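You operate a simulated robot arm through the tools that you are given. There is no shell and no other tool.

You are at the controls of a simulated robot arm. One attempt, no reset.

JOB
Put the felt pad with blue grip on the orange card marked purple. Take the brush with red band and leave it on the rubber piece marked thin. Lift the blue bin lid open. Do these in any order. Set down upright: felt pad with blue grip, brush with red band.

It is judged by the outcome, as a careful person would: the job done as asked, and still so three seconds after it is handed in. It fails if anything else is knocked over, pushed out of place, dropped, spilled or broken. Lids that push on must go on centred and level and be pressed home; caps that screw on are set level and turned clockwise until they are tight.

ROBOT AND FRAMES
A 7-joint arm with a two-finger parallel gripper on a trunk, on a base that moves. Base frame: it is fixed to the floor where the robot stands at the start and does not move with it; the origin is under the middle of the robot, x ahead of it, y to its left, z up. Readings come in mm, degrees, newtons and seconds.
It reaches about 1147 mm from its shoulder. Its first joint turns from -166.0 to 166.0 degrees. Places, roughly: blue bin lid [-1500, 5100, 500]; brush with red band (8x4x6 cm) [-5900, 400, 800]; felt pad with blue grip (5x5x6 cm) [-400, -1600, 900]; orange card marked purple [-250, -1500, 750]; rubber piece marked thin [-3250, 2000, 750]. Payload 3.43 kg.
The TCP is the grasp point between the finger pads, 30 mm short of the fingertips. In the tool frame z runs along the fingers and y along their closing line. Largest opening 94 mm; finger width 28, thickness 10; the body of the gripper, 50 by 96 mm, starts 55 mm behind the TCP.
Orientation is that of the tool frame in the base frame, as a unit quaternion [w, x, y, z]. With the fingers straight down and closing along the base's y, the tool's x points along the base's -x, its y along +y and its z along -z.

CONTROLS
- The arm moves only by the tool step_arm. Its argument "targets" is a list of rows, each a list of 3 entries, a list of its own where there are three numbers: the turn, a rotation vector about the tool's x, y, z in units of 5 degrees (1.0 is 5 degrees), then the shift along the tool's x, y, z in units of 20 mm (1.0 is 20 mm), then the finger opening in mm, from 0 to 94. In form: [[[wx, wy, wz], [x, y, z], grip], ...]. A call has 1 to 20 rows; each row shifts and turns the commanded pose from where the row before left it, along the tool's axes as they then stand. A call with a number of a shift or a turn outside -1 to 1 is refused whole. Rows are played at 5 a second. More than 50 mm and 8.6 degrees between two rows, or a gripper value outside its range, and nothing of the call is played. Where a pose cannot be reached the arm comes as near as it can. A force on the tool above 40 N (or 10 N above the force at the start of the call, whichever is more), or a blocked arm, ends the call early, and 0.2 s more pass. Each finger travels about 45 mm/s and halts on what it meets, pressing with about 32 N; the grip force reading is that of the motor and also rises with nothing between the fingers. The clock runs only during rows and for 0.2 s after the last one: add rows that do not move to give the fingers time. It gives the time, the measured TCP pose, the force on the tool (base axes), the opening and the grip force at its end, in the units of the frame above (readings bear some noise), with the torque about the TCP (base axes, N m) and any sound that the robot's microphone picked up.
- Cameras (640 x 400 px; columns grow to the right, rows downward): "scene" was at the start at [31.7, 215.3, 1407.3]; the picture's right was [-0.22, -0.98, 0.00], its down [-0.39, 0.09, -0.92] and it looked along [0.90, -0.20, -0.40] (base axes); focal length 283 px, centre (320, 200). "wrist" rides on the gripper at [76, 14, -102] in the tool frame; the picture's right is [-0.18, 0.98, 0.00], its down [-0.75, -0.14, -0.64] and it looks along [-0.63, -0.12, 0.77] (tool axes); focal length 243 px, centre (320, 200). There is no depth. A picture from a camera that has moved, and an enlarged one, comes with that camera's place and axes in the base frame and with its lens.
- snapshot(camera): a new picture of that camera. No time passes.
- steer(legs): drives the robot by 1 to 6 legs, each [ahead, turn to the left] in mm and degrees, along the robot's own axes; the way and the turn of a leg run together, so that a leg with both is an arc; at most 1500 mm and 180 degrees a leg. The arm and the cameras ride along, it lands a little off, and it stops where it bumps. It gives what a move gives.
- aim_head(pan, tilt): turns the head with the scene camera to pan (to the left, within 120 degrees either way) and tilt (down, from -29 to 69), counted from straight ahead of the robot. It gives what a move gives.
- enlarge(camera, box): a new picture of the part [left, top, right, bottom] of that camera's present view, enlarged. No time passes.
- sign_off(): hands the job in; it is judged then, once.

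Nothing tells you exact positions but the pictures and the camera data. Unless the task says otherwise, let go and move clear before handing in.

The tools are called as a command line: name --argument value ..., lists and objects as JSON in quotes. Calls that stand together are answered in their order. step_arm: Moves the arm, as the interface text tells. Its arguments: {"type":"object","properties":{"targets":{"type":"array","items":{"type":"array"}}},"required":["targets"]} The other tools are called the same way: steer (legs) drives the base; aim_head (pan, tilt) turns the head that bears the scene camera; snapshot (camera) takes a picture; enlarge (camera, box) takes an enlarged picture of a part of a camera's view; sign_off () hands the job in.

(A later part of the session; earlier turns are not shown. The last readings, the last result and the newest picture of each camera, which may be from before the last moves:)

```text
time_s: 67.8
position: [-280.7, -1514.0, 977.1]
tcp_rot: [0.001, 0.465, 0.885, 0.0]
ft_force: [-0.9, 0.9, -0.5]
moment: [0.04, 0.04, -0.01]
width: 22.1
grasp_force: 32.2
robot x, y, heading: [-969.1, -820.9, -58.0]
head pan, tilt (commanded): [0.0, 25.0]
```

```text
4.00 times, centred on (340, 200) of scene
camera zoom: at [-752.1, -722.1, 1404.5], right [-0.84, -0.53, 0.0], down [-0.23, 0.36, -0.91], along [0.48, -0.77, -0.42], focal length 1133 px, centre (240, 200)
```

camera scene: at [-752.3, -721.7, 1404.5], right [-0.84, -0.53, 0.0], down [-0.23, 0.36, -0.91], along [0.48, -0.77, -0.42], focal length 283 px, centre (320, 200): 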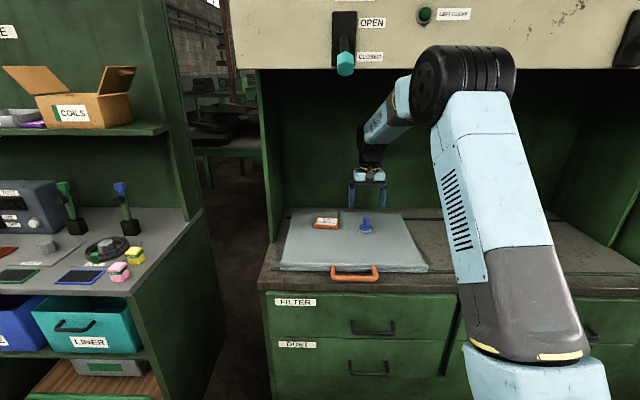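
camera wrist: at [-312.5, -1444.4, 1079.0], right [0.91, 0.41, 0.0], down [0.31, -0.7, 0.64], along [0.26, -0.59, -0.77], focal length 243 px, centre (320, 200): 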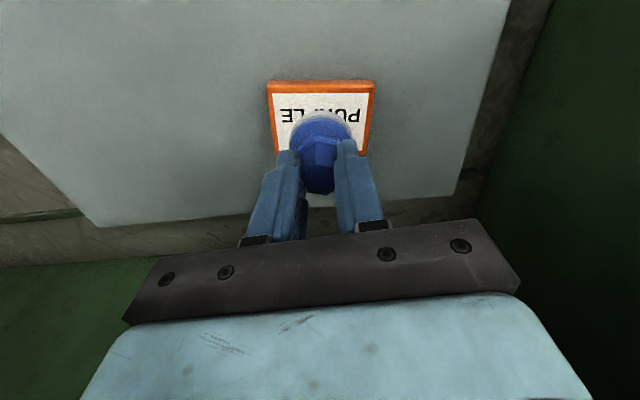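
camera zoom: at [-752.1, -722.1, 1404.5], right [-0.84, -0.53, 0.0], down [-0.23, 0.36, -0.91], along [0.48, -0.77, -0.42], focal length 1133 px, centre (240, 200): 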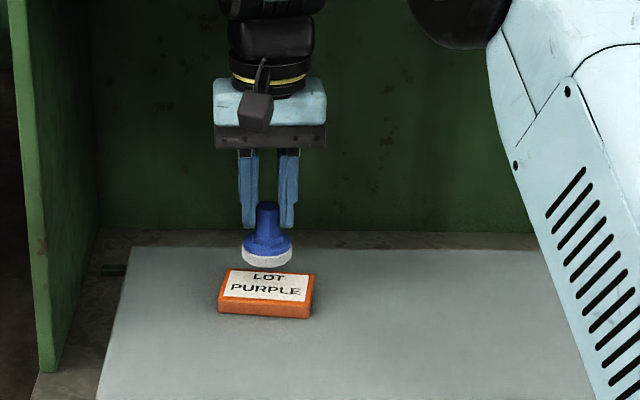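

The pad hangs upright and is centred over the card within a few mm. I'll lower it gently until it touches.

step_arm --targets '[[[0, 0, 0], [0, 0, 0.7], 10], [[0, 0, 0], [0, 0, 0.6], 10], [[0, 0, 0], [0, 0, 0], 10], [[0, 0, 0], [0, 0, 0], 10]]'

enlarge --camera "scene" --box '[280, 180, 360, 230]'

snapshot --camera "wrist"

```text
time_s: 68.8
position: [-280.8, -1513.1, 948.9]
tcp_rot: [0.0, 0.465, 0.885, 0.0]
ft_force: [-0.1, 0.4, -0.2]
moment: [-0.01, -0.01, 0.03]
width: 22.0
grasp_force: 32.0
robot x, y, heading: [-968.3, -822.6, -57.6]
head pan, tilt (commanded): [0.0, 25.0]
```

```text
8.00 times, centred on (320, 205) of scene
camera zoom: at [-752.1, -722.1, 1404.5], right [-0.84, -0.53, 0.0], down [-0.23, 0.36, -0.91], along [0.48, -0.77, -0.42], focal length 2265 px, centre (320, 160)
```

zoom: 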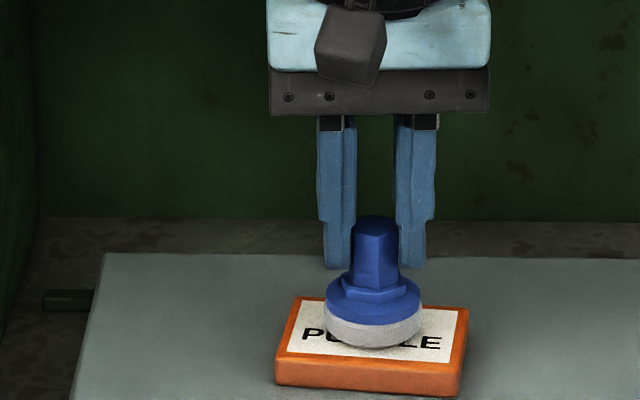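

```text
taken
camera wrist: at [-312.7, -1443.8, 1052.3], right [0.91, 0.41, 0.0], down [0.31, -0.7, 0.64], along [0.26, -0.59, -0.77], focal length 243 px, centre (320, 200)
```

wrist: 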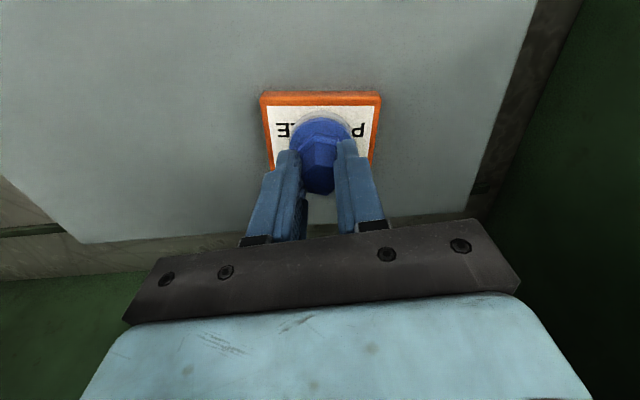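

step_arm --targets '[[[0, 0, 0], [0, 0, 0.1], 10], [[0, 0, 0], [0, 0, 0.1], 10], [[0, 0, 0], [0, 0, 0], 10]]'

enlarge --camera "scene" --box '[280, 180, 360, 230]'

```text
time_s: 69.7
position: [-283.2, -1513.7, 946.6]
tcp_rot: [0.001, 0.464, 0.886, 0.001]
ft_force: [3.4, -0.9, 10.9]
moment: [-0.05, -0.27, 0.01]
width: 22.0
grasp_force: 32.0
robot x, y, heading: [-968.5, -818.0, -57.9]
head pan, tilt (commanded): [0.0, 25.0]
```

```text
8.00 times, centred on (320, 205) of scene
camera zoom: at [-752.4, -721.6, 1404.5], right [-0.84, -0.53, 0.0], down [-0.23, 0.36, -0.91], along [0.48, -0.77, -0.42], focal length 2265 px, centre (320, 160)
```

zoom: 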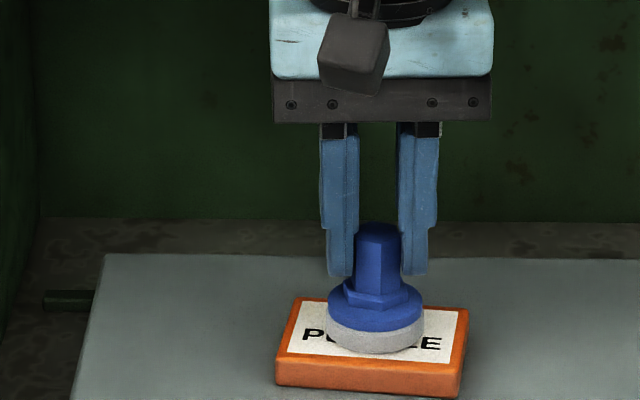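

Contact felt (≈11 N). I'll release and rise straight up.

step_arm --targets '[[[0, 0, 0], [0, 0, -0.03], 10], [[0, 0, 0], [0, 0, 0], 30], [[0, 0, 0], [0, 0, 0], 60], [[0, 0, 0], [0, 0, 0], 80], [[0, 0, 0], [0, 0, 0], 80], [[0, 0, 0], [0, 0, -0.5], 80], [[0, 0, 0], [0, 0, -1], 80], [[0, 0, 0], [0, 0, -1], 80], [[0, 0, 0], [0, 0, -0.5], 80], [[0, 0, 0], [0, 0, 0], 80]]'

enlarge --camera "scene" --box '[260, 150, 420, 250]'

snapshot --camera "wrist"

```text
time_s: 71.8
position: [-280.8, -1514.5, 1007.8]
tcp_rot: [0.0, 0.465, 0.885, 0.0]
ft_force: [0.2, -0.1, 0.0]
moment: [0.02, 0.03, 0.01]
width: 80.1
grasp_force: 0.1
robot x, y, heading: [-966.9, -821.7, -57.5]
head pan, tilt (commanded): [0.0, 25.0]
```

```text
4.00 times, centred on (340, 200) of scene
camera zoom: at [-752.1, -722.0, 1404.5], right [-0.84, -0.53, 0.0], down [-0.23, 0.36, -0.91], along [0.48, -0.77, -0.42], focal length 1133 px, centre (240, 200)
```

zoom: 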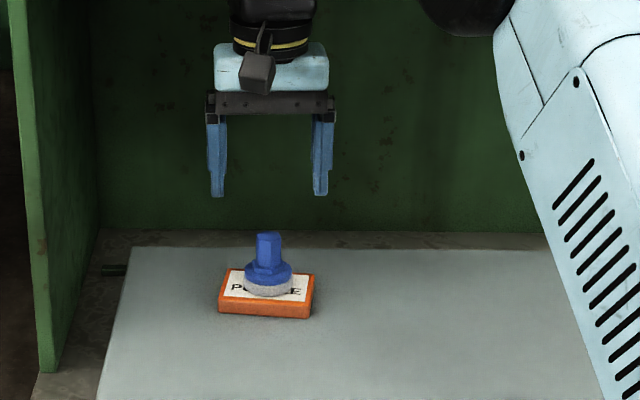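

```text
taken
camera wrist: at [-313.1, -1445.1, 1110.1], right [0.91, 0.41, 0.0], down [0.31, -0.7, 0.64], along [0.26, -0.59, -0.77], focal length 243 px, centre (320, 200)
```

wrist: 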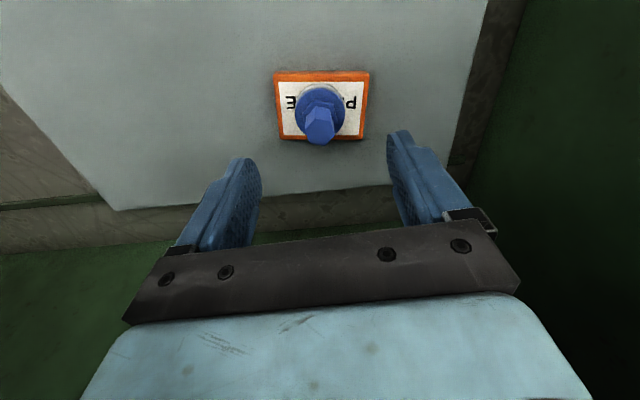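

The pad stands upright on the card. I'll retract the arm out of the cabinet the same way.

step_arm --targets '[[[0, 0, 0], [0.5, -0.1, 0], 80], [[0, 0, 0], [1, -0.3, 0], 80], [[0, 0, 0], [1, -0.3, 0], 80], [[0, 0, 0], [1, -0.3, 0], 80], [[0, 0, 0], [1, -0.3, 0], 80], [[0, 0, 0], [1, -0.3, 0], 80], [[0, 0, 0], [1, -0.3, 0], 80], [[0, 0, 0], [1, -0.3, 0], 80], [[0, 0, 0], [1, -0.3, 0], 80], [[0, 0, 0], [1, -0.3, 0], 80], [[0, 0, 0], [1, -0.3, 0], 80], [[0, 0, 0], [1, -0.3, 0], 80], [[0, 0, 0], [1, -0.3, 0], 80], [[0, 0, 0], [1, -0.3, 0], 80], [[0, 0, 0], [1, -0.3, 0], 80], [[0, 0, 0], [1, -0.3, 0], 80], [[0, 0, 0], [1, -0.3, 0], 80], [[0, 0, 0], [1, -0.3, 0], 80], [[0, 0, 0], [1, -0.3, 0], 80], [[0, 0, 0], [1, -0.3, 0], 80]]'

step_arm --targets '[[[0, 0, 0], [0, 0, -1], 80], [[0, 0, 0], [0, 0, -1], 80], [[0, 0, 0], [0, 0, -1], 80], [[0, 0, 0], [0, 0, -1], 80], [[0, 0, 0], [0, 0, -1], 80], [[0, 0, 0], [0, 0, -0.5], 80]]'

snapshot --camera "scene"

```text
time_s: 76.0
position: [-600.8, -1259.5, 1007.9]
tcp_rot: [-0.001, 0.465, 0.885, -0.001]
ft_force: [0.4, -0.5, 0.1]
moment: [0.0, -0.01, 0.02]
width: 80.1
grasp_force: 0.0
robot x, y, heading: [-972.3, -821.8, -57.8]
head pan, tilt (commanded): [0.0, 25.0]
```

```text
time_s: 77.5
position: [-598.9, -1259.6, 1117.0]
tcp_rot: [0.0, 0.465, 0.885, 0.001]
ft_force: [0.6, 0.4, 0.2]
moment: [0.04, 0.0, 0.04]
width: 80.1
grasp_force: 0.1
robot x, y, heading: [-965.3, -819.4, -57.7]
head pan, tilt (commanded): [0.0, 25.0]
```

```text
taken
camera scene: at [-752.3, -721.7, 1404.5], right [-0.84, -0.53, 0.0], down [-0.23, 0.36, -0.91], along [0.48, -0.77, -0.42], focal length 283 px, centre (320, 200)
```

scene: 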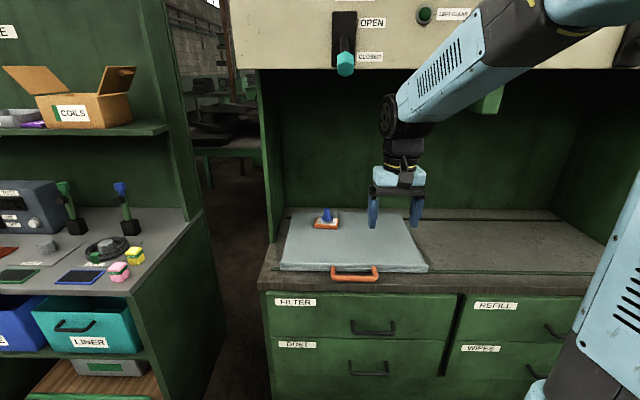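

The pad task is done. Next I'll back off slightly and survey the way toward the brush at about (-5900, 400).

steer --legs '[[-120, 0]]'

steer --legs '[[0, -35]]'

steer --legs '[[0, -35]]'

aim_head --pan -60 --tilt 20

snapshot --camera "scene"

aim_head --pan 10 --tilt 15

snapshot --camera "scene"

aim_head --pan -110 --tilt 20

snapshot --camera "scene"

```text
time_s: 78.7
position: [-664.2, -1156.3, 1116.3]
tcp_rot: [-0.001, 0.465, 0.885, 0.0]
ft_force: [-0.1, -0.2, 0.4]
moment: [0.03, -0.01, 0.02]
width: 79.9
grasp_force: 0.1
robot x, y, heading: [-1036.5, -714.8, -57.6]
head pan, tilt (commanded): [0.0, 25.0]
```

```text
time_s: 80.9
position: [-977.5, -1286.6, 1117.7]
tcp_rot: [0.0, 0.706, 0.708, 0.0]
ft_force: [-0.2, -0.1, 0.2]
moment: [-0.01, 0.0, 0.0]
width: 80.1
grasp_force: 0.1
robot x, y, heading: [-995.5, -716.4, -91.9]
head pan, tilt (commanded): [0.0, 25.0]
```

```text
time_s: 83.2
position: [-1313.9, -1193.3, 1118.3]
tcp_rot: [0.0, 0.889, 0.458, 0.0]
ft_force: [-1.1, -0.3, 0.5]
moment: [0.0, 0.02, -0.03]
width: 80.1
grasp_force: 0.1
robot x, y, heading: [-967.3, -745.6, -127.2]
head pan, tilt (commanded): [0.0, 25.0]
```

```text
time_s: 84.5
position: [-1314.2, -1194.9, 1117.7]
tcp_rot: [-0.001, 0.888, 0.459, 0.0]
ft_force: [-0.3, -0.4, 0.7]
moment: [0.01, 0.01, -0.02]
width: 80.1
grasp_force: 0.1
robot x, y, heading: [-968.0, -743.6, -127.1]
head pan, tilt (commanded): [-60.0, 20.0]
```

```text
taken
camera scene: at [-837.9, -826.0, 1412.6], right [0.13, 0.99, 0.0], down [0.34, -0.04, -0.94], along [-0.93, 0.12, -0.34], focal length 283 px, centre (320, 200)
```

scene: 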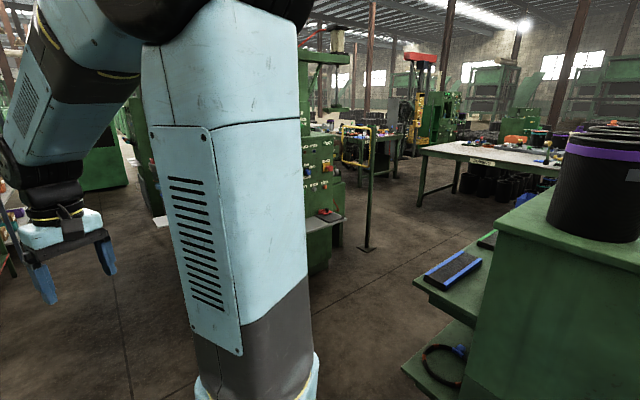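

```text
time_s: 85.9
position: [-1314.2, -1195.2, 1118.3]
tcp_rot: [0.0, 0.889, 0.458, 0.0]
ft_force: [-0.2, -0.5, 0.0]
moment: [0.0, 0.02, 0.0]
width: 80.1
grasp_force: 0.1
robot x, y, heading: [-970.4, -742.5, -127.0]
head pan, tilt (commanded): [10.0, 15.0]
```

```text
taken
camera scene: at [-788.4, -920.8, 1420.8], right [-0.89, 0.46, 0.0], down [0.12, 0.23, -0.97], along [-0.44, -0.86, -0.26], focal length 283 px, centre (320, 200)
```

scene: 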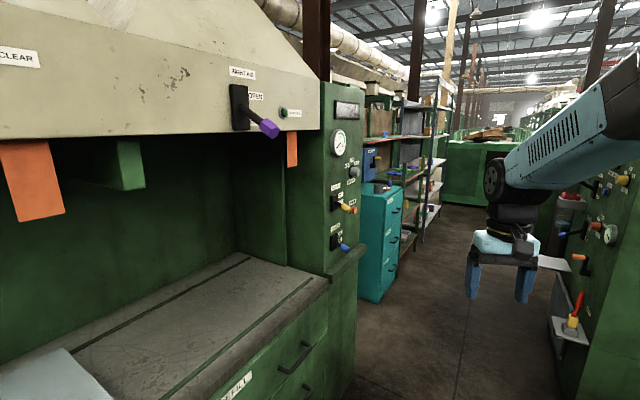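

```text
time_s: 87.9
position: [-1314.8, -1194.4, 1117.7]
tcp_rot: [0.0, 0.889, 0.458, 0.0]
ft_force: [0.2, -0.2, -0.1]
moment: [0.01, -0.02, 0.01]
width: 80.1
grasp_force: 0.1
robot x, y, heading: [-969.6, -743.4, -127.1]
head pan, tilt (commanded): [-110.0, 20.0]
```

```text
taken
camera scene: at [-795.9, -759.5, 1412.7], right [0.84, 0.54, 0.0], down [0.19, -0.29, -0.94], along [-0.51, 0.79, -0.34], focal length 283 px, centre (320, 200)
```

scene: 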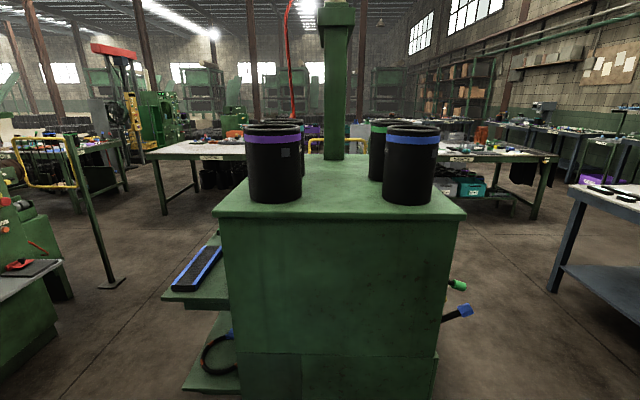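

The gap between machine ONE (left shelf at its rear) and the next machine looks about 1 m wide and leads to the brush table and white table. I'll move along the aisle to the gap entrance and look through it.

steer --legs '[[0, -21]]'

steer --legs '[[850, 0]]'

aim_head --pan -90 --tilt 20

snapshot --camera "scene"

aim_head --pan -50 --tilt 20

snapshot --camera "scene"

aim_head --pan 0 --tilt 20

snapshot --camera "scene"

```text
time_s: 89.6
position: [-1453.4, -1042.1, 1116.8]
tcp_rot: [0.0, 0.957, 0.29, 0.001]
ft_force: [1.0, -0.9, -0.4]
moment: [0.01, 0.0, 0.0]
width: 79.9
grasp_force: 0.0
robot x, y, heading: [-955.9, -761.1, -148.0]
head pan, tilt (commanded): [-110.0, 20.0]
```

```text
time_s: 94.2
position: [-2197.4, -1491.2, 1118.5]
tcp_rot: [0.0, 0.959, 0.284, 0.0]
ft_force: [-0.3, -0.2, 0.0]
moment: [0.0, -0.01, -0.01]
width: 79.8
grasp_force: 0.1
robot x, y, heading: [-1696.5, -1220.2, -149.0]
head pan, tilt (commanded): [-110.0, 20.0]
```

```text
time_s: 95.1
position: [-2198.3, -1491.0, 1118.8]
tcp_rot: [0.0, 0.959, 0.284, 0.0]
ft_force: [-0.1, 0.3, 0.1]
moment: [-0.01, 0.0, 0.03]
width: 79.7
grasp_force: 0.1
robot x, y, heading: [-1699.9, -1215.6, -148.9]
head pan, tilt (commanded): [-90.0, 20.0]
```

```text
taken
camera scene: at [-1572.9, -1307.1, 1412.7], right [0.86, 0.52, 0.0], down [0.18, -0.29, -0.94], along [-0.49, 0.8, -0.34], focal length 283 px, centre (320, 200)
```

scene: 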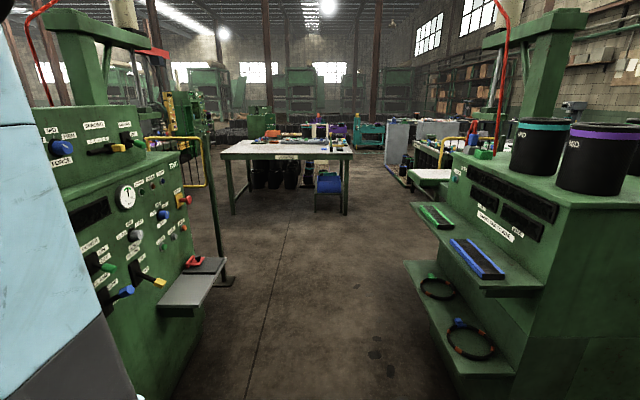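

```text
time_s: 96.1
position: [-2196.1, -1491.9, 1117.9]
tcp_rot: [0.0, 0.959, 0.285, 0.0]
ft_force: [0.7, -1.2, -0.8]
moment: [-0.01, 0.03, 0.02]
width: 80.0
grasp_force: 0.1
robot x, y, heading: [-1698.9, -1218.3, -148.9]
head pan, tilt (commanded): [-50.0, 20.0]
```

```text
taken
camera scene: at [-1612.8, -1356.7, 1412.6], right [0.32, 0.95, 0.0], down [0.32, -0.11, -0.94], along [-0.89, 0.3, -0.34], focal length 283 px, centre (320, 200)
```

scene: 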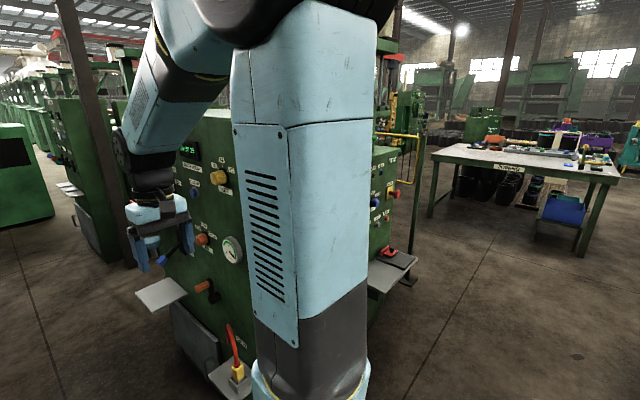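

```text
time_s: 97.3
position: [-2196.8, -1490.5, 1119.8]
tcp_rot: [0.001, 0.959, 0.284, 0.0]
ft_force: [0.5, 0.0, -0.4]
moment: [-0.02, -0.01, 0.03]
width: 80.2
grasp_force: 0.0
robot x, y, heading: [-1700.1, -1217.6, -148.8]
head pan, tilt (commanded): [0.0, 20.0]
```

```text
taken
camera scene: at [-1604.3, -1435.0, 1412.6], right [-0.52, 0.86, 0.0], down [0.29, 0.18, -0.94], along [-0.8, -0.49, -0.34], focal length 283 px, centre (320, 200)
```

scene: 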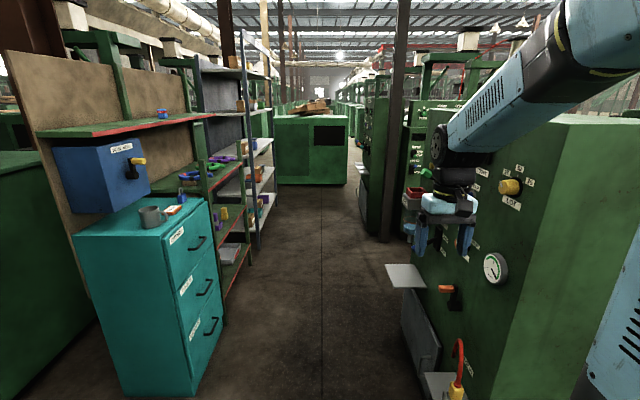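

The gap through is clear (about 835 mm between shelves, centre at lane l≈-1948 in my cabinet-aligned axes). I'll back up ~230 mm to line up with it, then turn right in steps.

steer --legs '[[-230, 0]]'

steer --legs '[[0, -30]]'

steer --legs '[[0, -30]]'

steer --legs '[[0, -29]]'

aim_head --pan 0 --tilt 30

snapshot --camera "scene"

```text
time_s: 99.1
position: [-1999.2, -1370.9, 1117.9]
tcp_rot: [0.0, 0.959, 0.284, -0.001]
ft_force: [0.1, 0.1, -0.2]
moment: [0.02, 0.03, 0.01]
width: 80.0
grasp_force: 0.0
robot x, y, heading: [-1499.2, -1095.8, -148.7]
head pan, tilt (commanded): [0.0, 20.0]
```

```text
time_s: 101.1
position: [-2067.5, -1089.8, 1118.5]
tcp_rot: [0.0, 0.999, 0.033, 0.0]
ft_force: [0.5, 0.9, 0.5]
moment: [0.01, 0.01, -0.03]
width: 80.1
grasp_force: 0.0
robot x, y, heading: [-1495.9, -1127.6, -178.4]
head pan, tilt (commanded): [0.0, 20.0]
```

```text
time_s: 103.1
position: [-1972.2, -806.8, 1119.5]
tcp_rot: [0.0, 0.973, -0.23, 0.0]
ft_force: [-0.6, -0.8, -0.6]
moment: [0.0, -0.05, -0.04]
width: 79.8
grasp_force: 0.2
robot x, y, heading: [-1516.0, -1153.4, 151.6]
head pan, tilt (commanded): [0.0, 20.0]
```

```text
time_s: 105.1
position: [-1748.6, -628.2, 1119.4]
tcp_rot: [0.0, 0.885, -0.466, 0.0]
ft_force: [-0.2, -0.3, -1.0]
moment: [-0.01, -0.03, -0.02]
width: 80.0
grasp_force: 0.1
robot x, y, heading: [-1542.1, -1173.9, 123.2]
head pan, tilt (commanded): [0.0, 20.0]
```

```text
time_s: 105.8
position: [-1749.4, -628.5, 1119.3]
tcp_rot: [0.0, 0.885, -0.465, 0.0]
ft_force: [0.6, -0.1, 0.0]
moment: [0.01, 0.03, -0.01]
width: 79.9
grasp_force: 0.0
robot x, y, heading: [-1542.5, -1169.5, 123.1]
head pan, tilt (commanded): [0.0, 30.0]
```

```text
taken
camera scene: at [-1754.6, -1273.4, 1396.6], right [0.84, 0.55, 0.0], down [0.27, -0.42, -0.87], along [-0.47, 0.73, -0.5], focal length 283 px, centre (320, 200)
```

scene: 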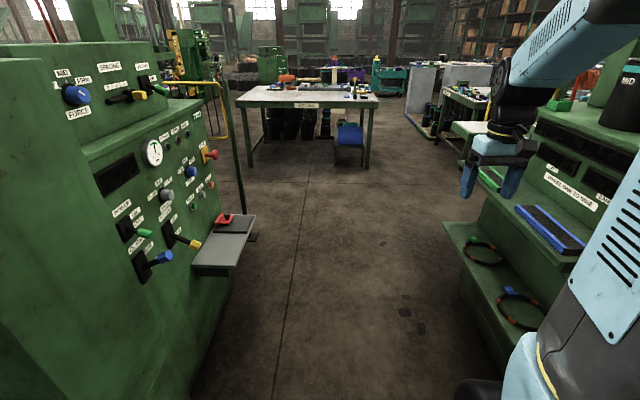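

steer --legs '[[500, 0.5]]'

aim_head --pan -25 --tilt 55

snapshot --camera "scene"

aim_head --pan 30 --tilt 50

snapshot --camera "scene"

```text
time_s: 108.8
position: [-2023.6, -225.1, 1121.2]
tcp_rot: [0.0, 0.888, -0.46, 0.0]
ft_force: [1.0, 0.8, -0.4]
moment: [-0.01, 0.01, -0.02]
width: 80.1
grasp_force: 0.1
robot x, y, heading: [-1811.1, -769.5, 123.8]
head pan, tilt (commanded): [0.0, 30.0]
```

```text
time_s: 109.7
position: [-2023.6, -224.5, 1120.9]
tcp_rot: [0.0, 0.888, -0.461, 0.0]
ft_force: [0.1, 0.1, -0.8]
moment: [-0.01, 0.01, 0.01]
width: 79.9
grasp_force: 0.0
robot x, y, heading: [-1804.9, -764.2, 123.6]
head pan, tilt (commanded): [-25.0, 55.0]
```

```text
taken
camera scene: at [-1982.7, -873.9, 1360.6], right [0.99, 0.15, 0.0], down [0.13, -0.81, -0.57], along [-0.09, 0.57, -0.82], focal length 283 px, centre (320, 200)
```

scene: 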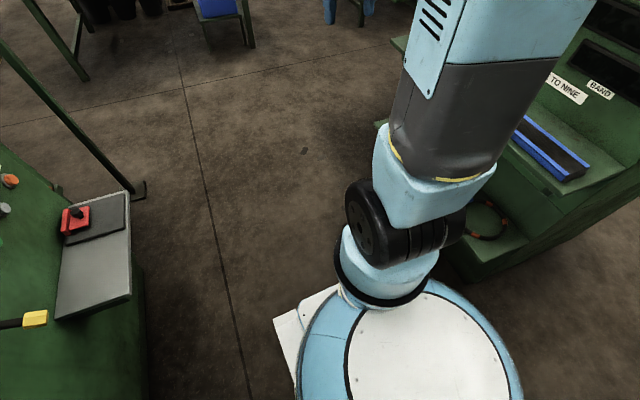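

```text
time_s: 110.9
position: [-2025.0, -224.0, 1121.6]
tcp_rot: [0.0, 0.888, -0.461, 0.0]
ft_force: [0.4, 0.5, 0.1]
moment: [0.03, 0.01, 0.02]
width: 80.2
grasp_force: 0.0
robot x, y, heading: [-1809.8, -763.7, 123.8]
head pan, tilt (commanded): [30.0, 50.0]
```

```text
taken
camera scene: at [-2040.7, -911.2, 1367.0], right [0.44, 0.9, 0.0], down [0.69, -0.34, -0.64], along [-0.58, 0.28, -0.77], focal length 283 px, centre (320, 200)
```

scene: 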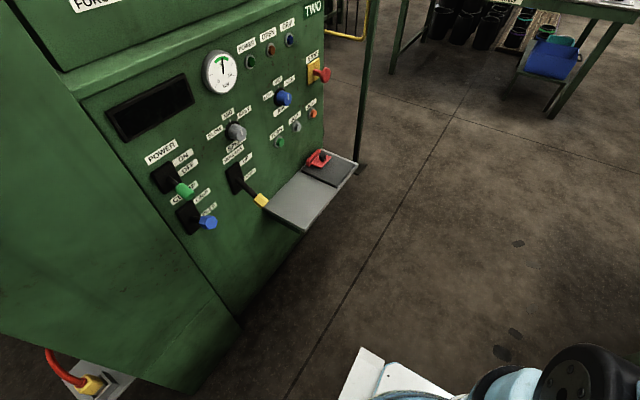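

The passage is clear on both sides. I'll continue forward through the gap and look again.

steer --legs '[[1150, -2]]'

aim_head --pan 40 --tilt 15

snapshot --camera "scene"

aim_head --pan 0 --tilt 20

snapshot --camera "scene"

aim_head --pan -60 --tilt 15

snapshot --camera "scene"

aim_head --pan 90 --tilt 15

snapshot --camera "scene"

```text
time_s: 116.8
position: [-2619.4, 742.1, 1120.5]
tcp_rot: [0.0, 0.879, -0.477, 0.0]
ft_force: [0.1, -0.2, 0.3]
moment: [0.0, 0.0, 0.01]
width: 80.2
grasp_force: 0.0
robot x, y, heading: [-2425.8, 194.6, 121.8]
head pan, tilt (commanded): [30.0, 50.0]
```

```text
time_s: 117.8
position: [-2620.4, 741.4, 1122.1]
tcp_rot: [0.0, 0.879, -0.476, 0.0]
ft_force: [-0.3, -0.9, -0.4]
moment: [0.01, 0.02, -0.01]
width: 80.1
grasp_force: 0.0
robot x, y, heading: [-2426.2, 196.6, 122.0]
head pan, tilt (commanded): [40.0, 15.0]
```

```text
taken
camera scene: at [-2683.5, 49.9, 1420.7], right [0.31, 0.95, 0.0], down [0.25, -0.08, -0.97], along [-0.92, 0.3, -0.26], focal length 283 px, centre (320, 200)
```

scene: 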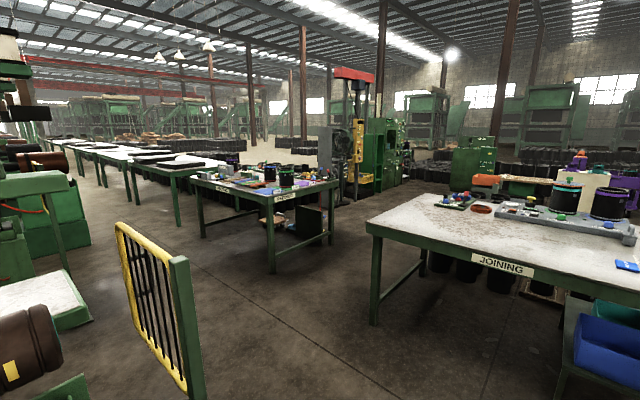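

```text
time_s: 118.9
position: [-2620.8, 743.1, 1121.9]
tcp_rot: [0.0, 0.879, -0.476, -0.001]
ft_force: [-1.0, 0.0, -0.8]
moment: [-0.01, 0.03, -0.05]
width: 80.0
grasp_force: 0.0
robot x, y, heading: [-2426.1, 193.0, 121.9]
head pan, tilt (commanded): [0.0, 20.0]
```

```text
taken
camera scene: at [-2643.9, 99.7, 1412.6], right [0.85, 0.53, 0.0], down [0.18, -0.29, -0.94], along [-0.5, 0.8, -0.34], focal length 283 px, centre (320, 200)
```

scene: 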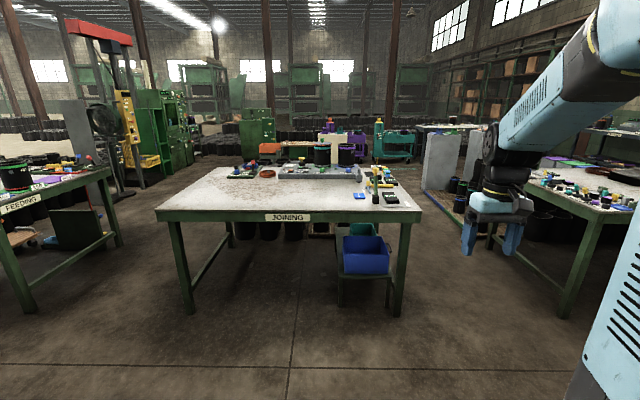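

```text
time_s: 120.2
position: [-2621.2, 742.0, 1121.2]
tcp_rot: [0.0, 0.879, -0.476, 0.0]
ft_force: [-0.4, 0.3, 0.2]
moment: [-0.02, 0.01, 0.01]
width: 80.0
grasp_force: 0.0
robot x, y, heading: [-2429.7, 193.9, 121.6]
head pan, tilt (commanded): [-60.0, 15.0]
```

```text
taken
camera scene: at [-2550.7, 102.9, 1420.8], right [0.88, -0.47, 0.0], down [-0.12, -0.23, -0.97], along [0.46, 0.85, -0.26], focal length 283 px, centre (320, 200)
```

scene: 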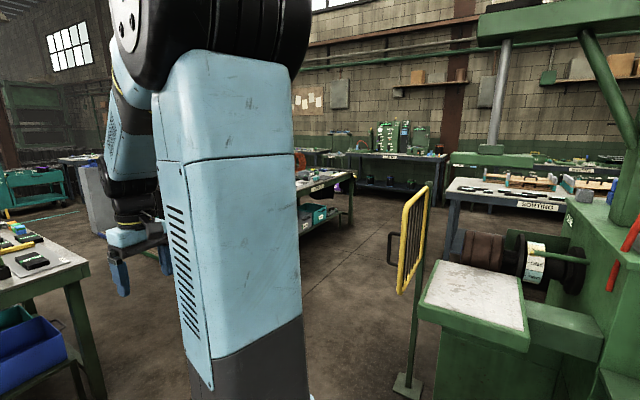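

```text
time_s: 122.5
position: [-2620.5, 742.5, 1120.7]
tcp_rot: [0.0, 0.879, -0.476, -0.001]
ft_force: [0.9, 0.6, 0.2]
moment: [-0.01, 0.01, -0.03]
width: 80.2
grasp_force: 0.1
robot x, y, heading: [-2424.9, 192.2, 122.0]
head pan, tilt (commanded): [90.0, 15.0]
```

```text
taken
camera scene: at [-2674.2, -28.5, 1420.8], right [-0.53, 0.85, 0.0], down [0.22, 0.14, -0.97], along [-0.82, -0.51, -0.26], focal length 283 px, centre (320, 200)
```

scene: 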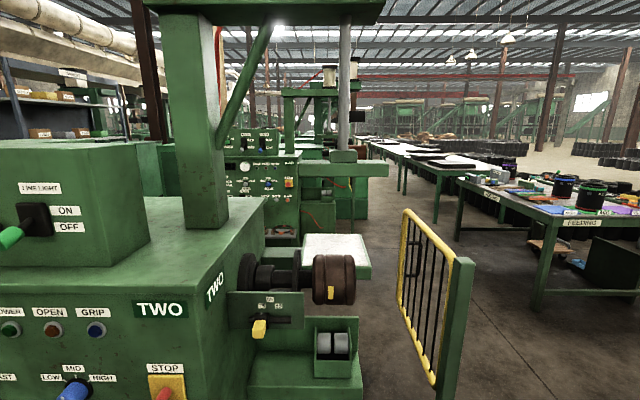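

The JOINING table (rubber piece) is ahead and the FEEDING table (brush) is off to the left. I'll zoom on both.

aim_head --pan 40 --tilt 15

enlarge --camera "scene" --box '[185, 145, 345, 245]'

aim_head --pan 0 --tilt 20

enlarge --camera "scene" --box '[220, 140, 420, 265]'

enlarge --camera "scene" --box '[330, 150, 420, 206]'

```text
time_s: 123.7
position: [-2620.4, 743.1, 1121.8]
tcp_rot: [0.0, 0.879, -0.477, 0.0]
ft_force: [-0.5, 0.0, 0.1]
moment: [0.0, 0.02, -0.05]
width: 79.9
grasp_force: 0.1
robot x, y, heading: [-2426.7, 192.6, 121.8]
head pan, tilt (commanded): [40.0, 15.0]
```

```text
4.00 times, centred on (265, 195) of scene
camera zoom: at [-2683.5, 49.8, 1420.8], right [0.31, 0.95, 0.0], down [0.25, -0.08, -0.97], along [-0.92, 0.3, -0.26], focal length 1133 px, centre (540, 220)
```

zoom: 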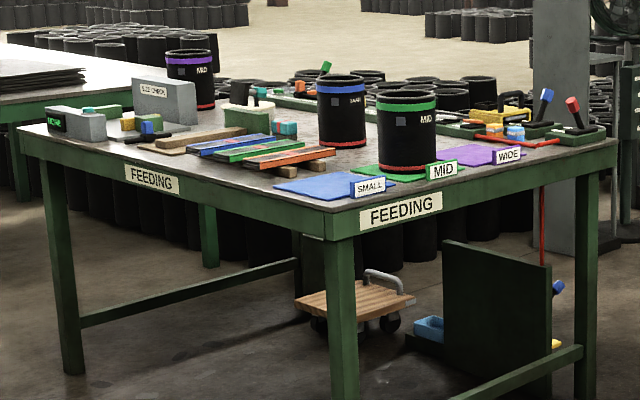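

```text
time_s: 124.8
position: [-2619.9, 741.8, 1121.7]
tcp_rot: [-0.001, 0.88, -0.475, -0.001]
ft_force: [0.1, 0.7, 0.5]
moment: [0.01, 0.01, 0.0]
width: 80.2
grasp_force: 0.0
robot x, y, heading: [-2424.7, 195.6, 121.6]
head pan, tilt (commanded): [0.0, 20.0]
```

```text
3.20 times, centred on (320, 202) of scene
camera zoom: at [-2643.9, 99.7, 1412.6], right [0.85, 0.53, 0.0], down [0.18, -0.29, -0.94], along [-0.5, 0.8, -0.34], focal length 906 px, centre (320, 192)
```

zoom: 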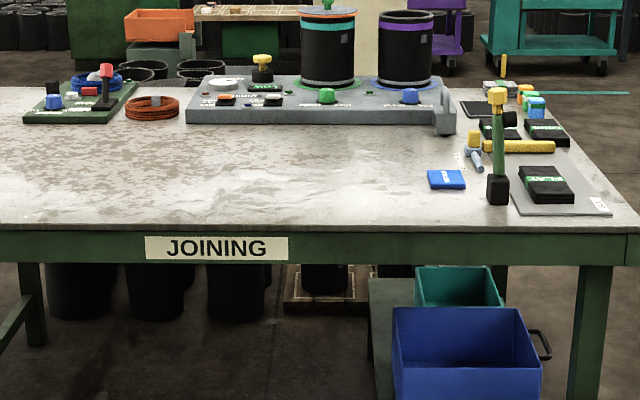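

```text
7.11 times, centred on (375, 178) of scene
camera zoom: at [-2643.9, 99.7, 1412.6], right [0.85, 0.53, 0.0], down [0.18, -0.29, -0.94], along [-0.5, 0.8, -0.34], focal length 2014 px, centre (-71, 356)
```

zoom: 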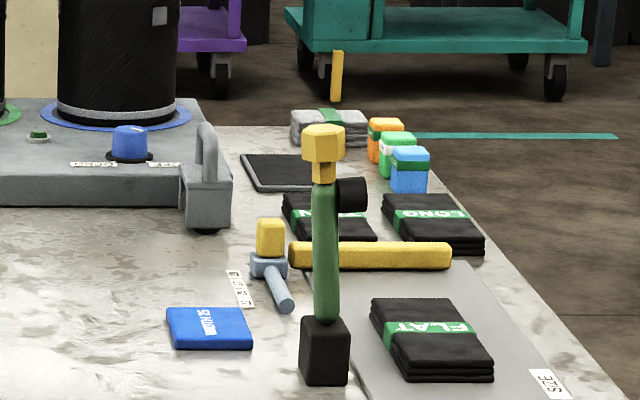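

The brush should be on the FEEDING table and the "THIN" rubber is among the folded black pieces at the right end of the JOINING table. I'll drive on into the cross aisle, then turn left toward the FEEDING table.

steer --legs '[[780, 0]]'

steer --legs '[[0, 30]]'

steer --legs '[[0, 30]]'

steer --legs '[[0, 30]]'

aim_head --pan 0 --tilt 20

snapshot --camera "scene"

aim_head --pan -40 --tilt 15

snapshot --camera "scene"

```text
time_s: 129.0
position: [-3038.8, 1402.7, 1120.7]
tcp_rot: [0.001, 0.881, -0.473, 0.001]
ft_force: [-0.2, 0.0, -0.6]
moment: [0.0, 0.01, 0.01]
width: 79.8
grasp_force: 0.1
robot x, y, heading: [-2841.7, 855.7, 122.2]
head pan, tilt (commanded): [0.0, 20.0]
```

```text
time_s: 131.1
position: [-3281.4, 1231.8, 1121.5]
tcp_rot: [0.0, 0.973, -0.231, 0.0]
ft_force: [-0.1, -0.1, 0.5]
moment: [-0.04, -0.04, -0.01]
width: 80.1
grasp_force: 0.1
robot x, y, heading: [-2823.0, 883.8, 151.8]
head pan, tilt (commanded): [0.0, 20.0]
```

```text
time_s: 133.1
position: [-3397.0, 953.3, 1121.4]
tcp_rot: [0.0, 0.999, 0.032, 0.0]
ft_force: [-0.4, -0.7, -0.9]
moment: [-0.01, 0.03, 0.02]
width: 79.9
grasp_force: 0.0
robot x, y, heading: [-2828.0, 916.1, -178.0]
head pan, tilt (commanded): [0.0, 20.0]
```

```text
time_s: 135.2
position: [-3337.9, 661.1, 1123.0]
tcp_rot: [-0.001, 0.956, 0.292, 0.0]
ft_force: [0.0, 0.4, 0.7]
moment: [0.01, -0.03, 0.04]
width: 79.8
grasp_force: 0.0
robot x, y, heading: [-2845.6, 942.3, -148.2]
head pan, tilt (commanded): [0.0, 20.0]
```

```text
time_s: 135.8
position: [-3337.5, 661.2, 1123.1]
tcp_rot: [0.0, 0.956, 0.292, 0.0]
ft_force: [0.6, 0.9, -0.3]
moment: [-0.02, -0.04, -0.02]
width: 79.8
grasp_force: 0.1
robot x, y, heading: [-2843.6, 943.1, -147.9]
head pan, tilt (commanded): [0.0, 20.0]
```

```text
taken
camera scene: at [-2748.4, 726.6, 1412.7], right [-0.53, 0.85, 0.0], down [0.29, 0.18, -0.94], along [-0.8, -0.5, -0.34], focal length 283 px, centre (320, 200)
```

scene: 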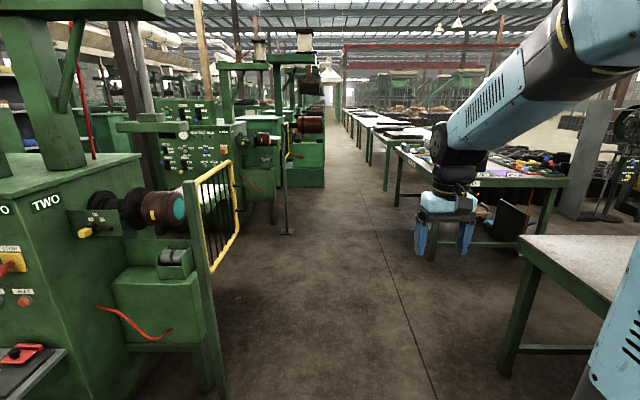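

```text
time_s: 136.9
position: [-3337.7, 661.5, 1123.9]
tcp_rot: [0.0, 0.957, 0.291, 0.0]
ft_force: [-0.6, -0.1, -0.5]
moment: [-0.03, 0.01, 0.02]
width: 79.9
grasp_force: 0.1
robot x, y, heading: [-2843.2, 946.8, -148.0]
head pan, tilt (commanded): [-40.0, 15.0]
```

```text
taken
camera scene: at [-2761.9, 788.6, 1420.8], right [0.14, 0.99, 0.0], down [0.26, -0.04, -0.97], along [-0.96, 0.13, -0.26], focal length 283 px, centre (320, 200)
```

scene: 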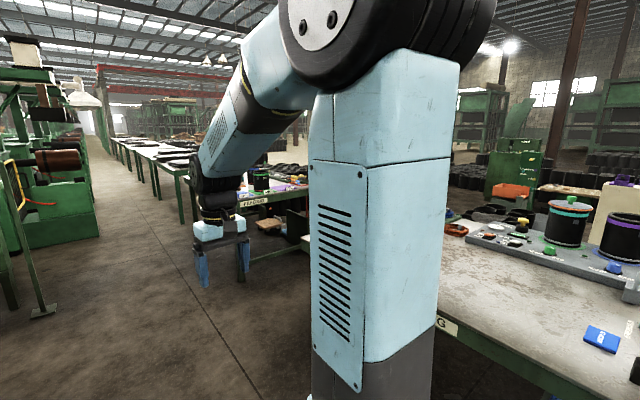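

The cross aisle is clear. I'll drive along it toward the FEEDING table.

steer --legs '[[1300, 0]]'

aim_head --pan -10 --tilt 25

snapshot --camera "scene"

```text
time_s: 143.7
position: [-4464.8, -62.3, 1124.8]
tcp_rot: [0.0, 0.955, 0.297, 0.001]
ft_force: [-0.8, 0.7, 0.3]
moment: [0.0, 0.0, 0.01]
width: 79.9
grasp_force: 0.0
robot x, y, heading: [-3975.8, 226.1, -147.0]
head pan, tilt (commanded): [-40.0, 15.0]
```

```text
time_s: 144.6
position: [-4464.0, -62.8, 1124.6]
tcp_rot: [0.0, 0.955, 0.298, 0.0]
ft_force: [-0.2, -0.4, -0.8]
moment: [0.01, 0.01, -0.01]
width: 79.8
grasp_force: 0.1
robot x, y, heading: [-3973.9, 226.0, -147.3]
head pan, tilt (commanded): [-10.0, 25.0]
```

```text
taken
camera scene: at [-3882.3, 25.5, 1404.6], right [-0.39, 0.92, 0.0], down [0.39, 0.16, -0.91], along [-0.84, -0.35, -0.42], focal length 283 px, centre (320, 200)
```

scene: 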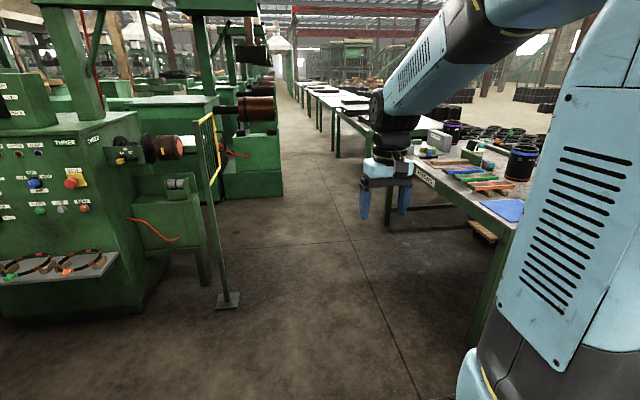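

enlarge --camera "scene" --box '[400, 110, 560, 210]'

steer --legs '[[600, -1]]'

aim_head --pan -55 --tilt 25

snapshot --camera "scene"

aim_head --pan -10 --tilt 25

snapshot --camera "scene"

```text
4.00 times, centred on (480, 160) of scene
camera zoom: at [-3882.3, 25.5, 1404.6], right [-0.39, 0.92, 0.0], down [0.39, 0.16, -0.91], along [-0.84, -0.35, -0.42], focal length 1133 px, centre (-320, 360)
```

zoom: 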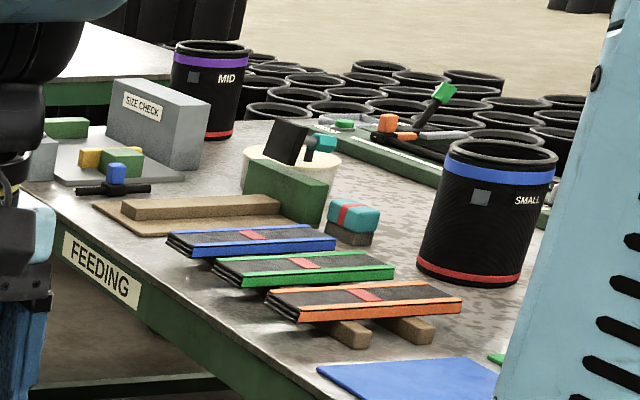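

```text
time_s: 148.0
position: [-4970.8, -366.4, 1123.9]
tcp_rot: [0.001, 0.958, 0.288, 0.0]
ft_force: [0.0, -1.4, 0.1]
moment: [-0.01, -0.01, 0.01]
width: 80.0
grasp_force: 0.1
robot x, y, heading: [-4480.1, -84.2, -148.4]
head pan, tilt (commanded): [-10.0, 25.0]
```

```text
time_s: 149.1
position: [-4969.9, -365.9, 1123.8]
tcp_rot: [0.0, 0.958, 0.288, 0.0]
ft_force: [-0.1, -0.3, -0.6]
moment: [0.03, -0.01, 0.0]
width: 80.2
grasp_force: 0.1
robot x, y, heading: [-4475.2, -87.3, -148.7]
head pan, tilt (commanded): [-55.0, 25.0]
```

```text
taken
camera scene: at [-4385.9, -220.5, 1404.6], right [0.4, 0.92, 0.0], down [0.39, -0.17, -0.91], along [-0.83, 0.36, -0.42], focal length 283 px, centre (320, 200)
```

scene: 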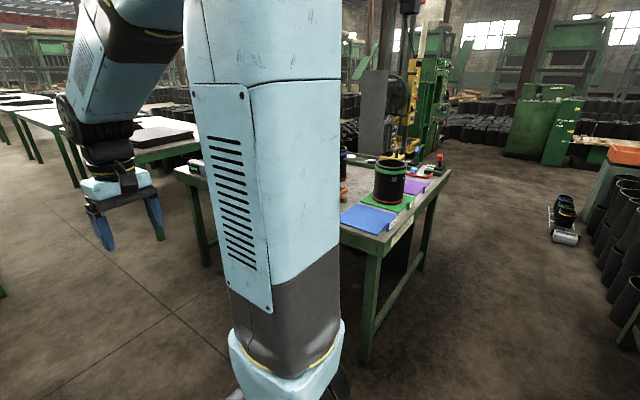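

```text
time_s: 150.2
position: [-4971.0, -367.0, 1124.3]
tcp_rot: [0.0, 0.958, 0.287, 0.001]
ft_force: [-0.1, -0.4, 0.1]
moment: [-0.01, -0.01, 0.0]
width: 80.1
grasp_force: 0.2
robot x, y, heading: [-4475.8, -87.0, -148.5]
head pan, tilt (commanded): [-10.0, 25.0]
```

```text
taken
camera scene: at [-4387.1, -290.8, 1404.5], right [-0.37, 0.93, 0.0], down [0.39, 0.15, -0.91], along [-0.84, -0.33, -0.42], focal length 283 px, centre (320, 200)
```

scene: 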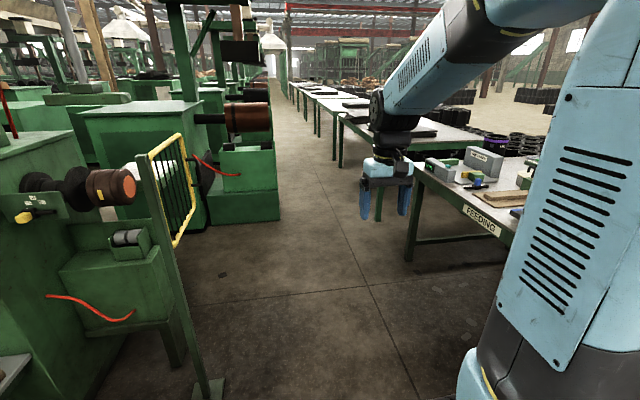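

I can see the brush: a teal block with a red band on brown bristles, behind the coloured strips. I'll drive on to be abreast of it and turn to face the table.

steer --legs '[[850, 0]]'

steer --legs '[[0, -30]]'

steer --legs '[[0, -30]]'

steer --legs '[[0, -30]]'

aim_head --pan 0 --tilt 25

snapshot --camera "scene"

snapshot --camera "wrist"

```text
time_s: 154.8
position: [-5682.1, -813.2, 1124.4]
tcp_rot: [0.0, 0.957, 0.291, 0.0]
ft_force: [-0.5, 0.4, -0.5]
moment: [0.01, 0.01, -0.02]
width: 80.3
grasp_force: 0.0
robot x, y, heading: [-5190.2, -529.4, -147.7]
head pan, tilt (commanded): [-10.0, 25.0]
```

```text
time_s: 156.8
position: [-5756.3, -530.7, 1124.7]
tcp_rot: [0.0, 0.999, 0.035, 0.0]
ft_force: [0.7, -0.2, -0.6]
moment: [-0.03, 0.01, -0.02]
width: 79.9
grasp_force: 0.2
robot x, y, heading: [-5185.3, -561.7, -177.8]
head pan, tilt (commanded): [-10.0, 25.0]
```

```text
time_s: 158.8
position: [-5666.9, -253.4, 1125.6]
tcp_rot: [0.0, 0.975, -0.221, 0.0]
ft_force: [0.7, 0.2, -0.5]
moment: [-0.02, -0.03, 0.0]
width: 79.9
grasp_force: 0.1
robot x, y, heading: [-5203.3, -590.2, 152.6]
head pan, tilt (commanded): [-10.0, 25.0]
```

```text
time_s: 160.9
position: [-5437.4, -64.4, 1126.7]
tcp_rot: [0.0, 0.885, -0.465, 0.0]
ft_force: [-0.3, -0.4, 0.4]
moment: [-0.01, -0.03, 0.02]
width: 79.9
grasp_force: 0.0
robot x, y, heading: [-5229.9, -604.7, 122.9]
head pan, tilt (commanded): [-10.0, 25.0]
```

```text
time_s: 161.6
position: [-5437.5, -65.9, 1125.3]
tcp_rot: [0.0, 0.885, -0.466, 0.0]
ft_force: [-0.5, -0.2, 0.1]
moment: [0.0, -0.01, 0.01]
width: 79.8
grasp_force: 0.1
robot x, y, heading: [-5231.3, -609.7, 123.0]
head pan, tilt (commanded): [0.0, 25.0]
```

```text
taken
camera scene: at [-5445.1, -706.6, 1404.5], right [0.84, 0.54, 0.0], down [0.23, -0.35, -0.91], along [-0.49, 0.76, -0.42], focal length 283 px, centre (320, 200)
```

scene: 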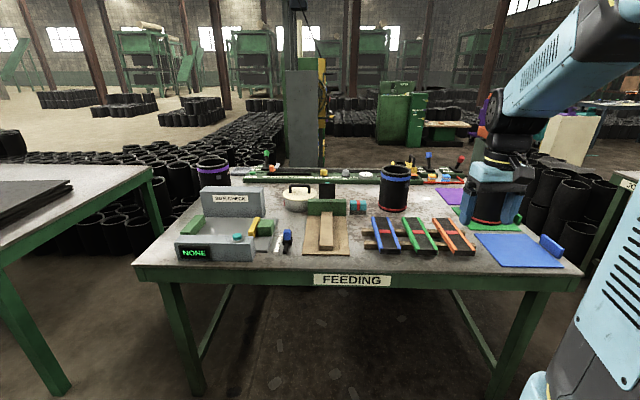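

```text
taken
camera wrist: at [-5406.3, -136.4, 1228.3], right [-0.91, -0.41, 0.0], down [-0.31, 0.7, 0.64], along [-0.26, 0.59, -0.77], focal length 243 px, centre (320, 200)
```

wrist: 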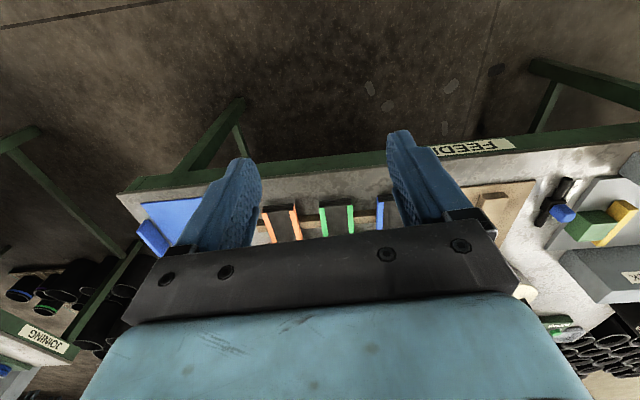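

enlarge --camera "scene" --box '[280, 160, 480, 285]'

enlarge --camera "scene" --box '[310, 175, 410, 237]'

```text
3.20 times, centred on (380, 222) of scene
camera zoom: at [-5445.1, -706.6, 1404.5], right [0.84, 0.54, 0.0], down [0.23, -0.35, -0.91], along [-0.49, 0.76, -0.42], focal length 906 px, centre (128, 128)
```

zoom: 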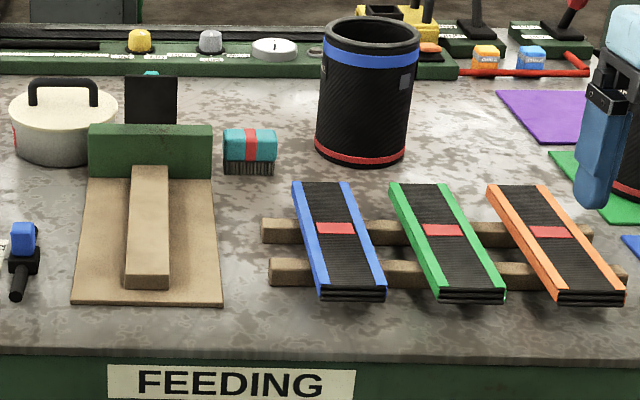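

```text
6.40 times, centred on (360, 206) of scene
camera zoom: at [-5445.1, -706.6, 1404.5], right [0.84, 0.54, 0.0], down [0.23, -0.35, -0.91], along [-0.49, 0.76, -0.42], focal length 1812 px, centre (64, 162)
```

zoom: 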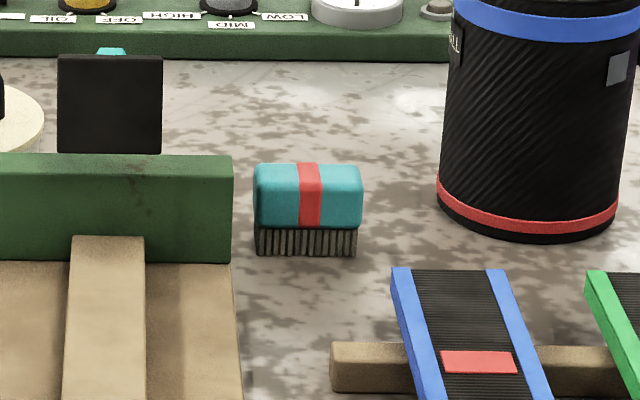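

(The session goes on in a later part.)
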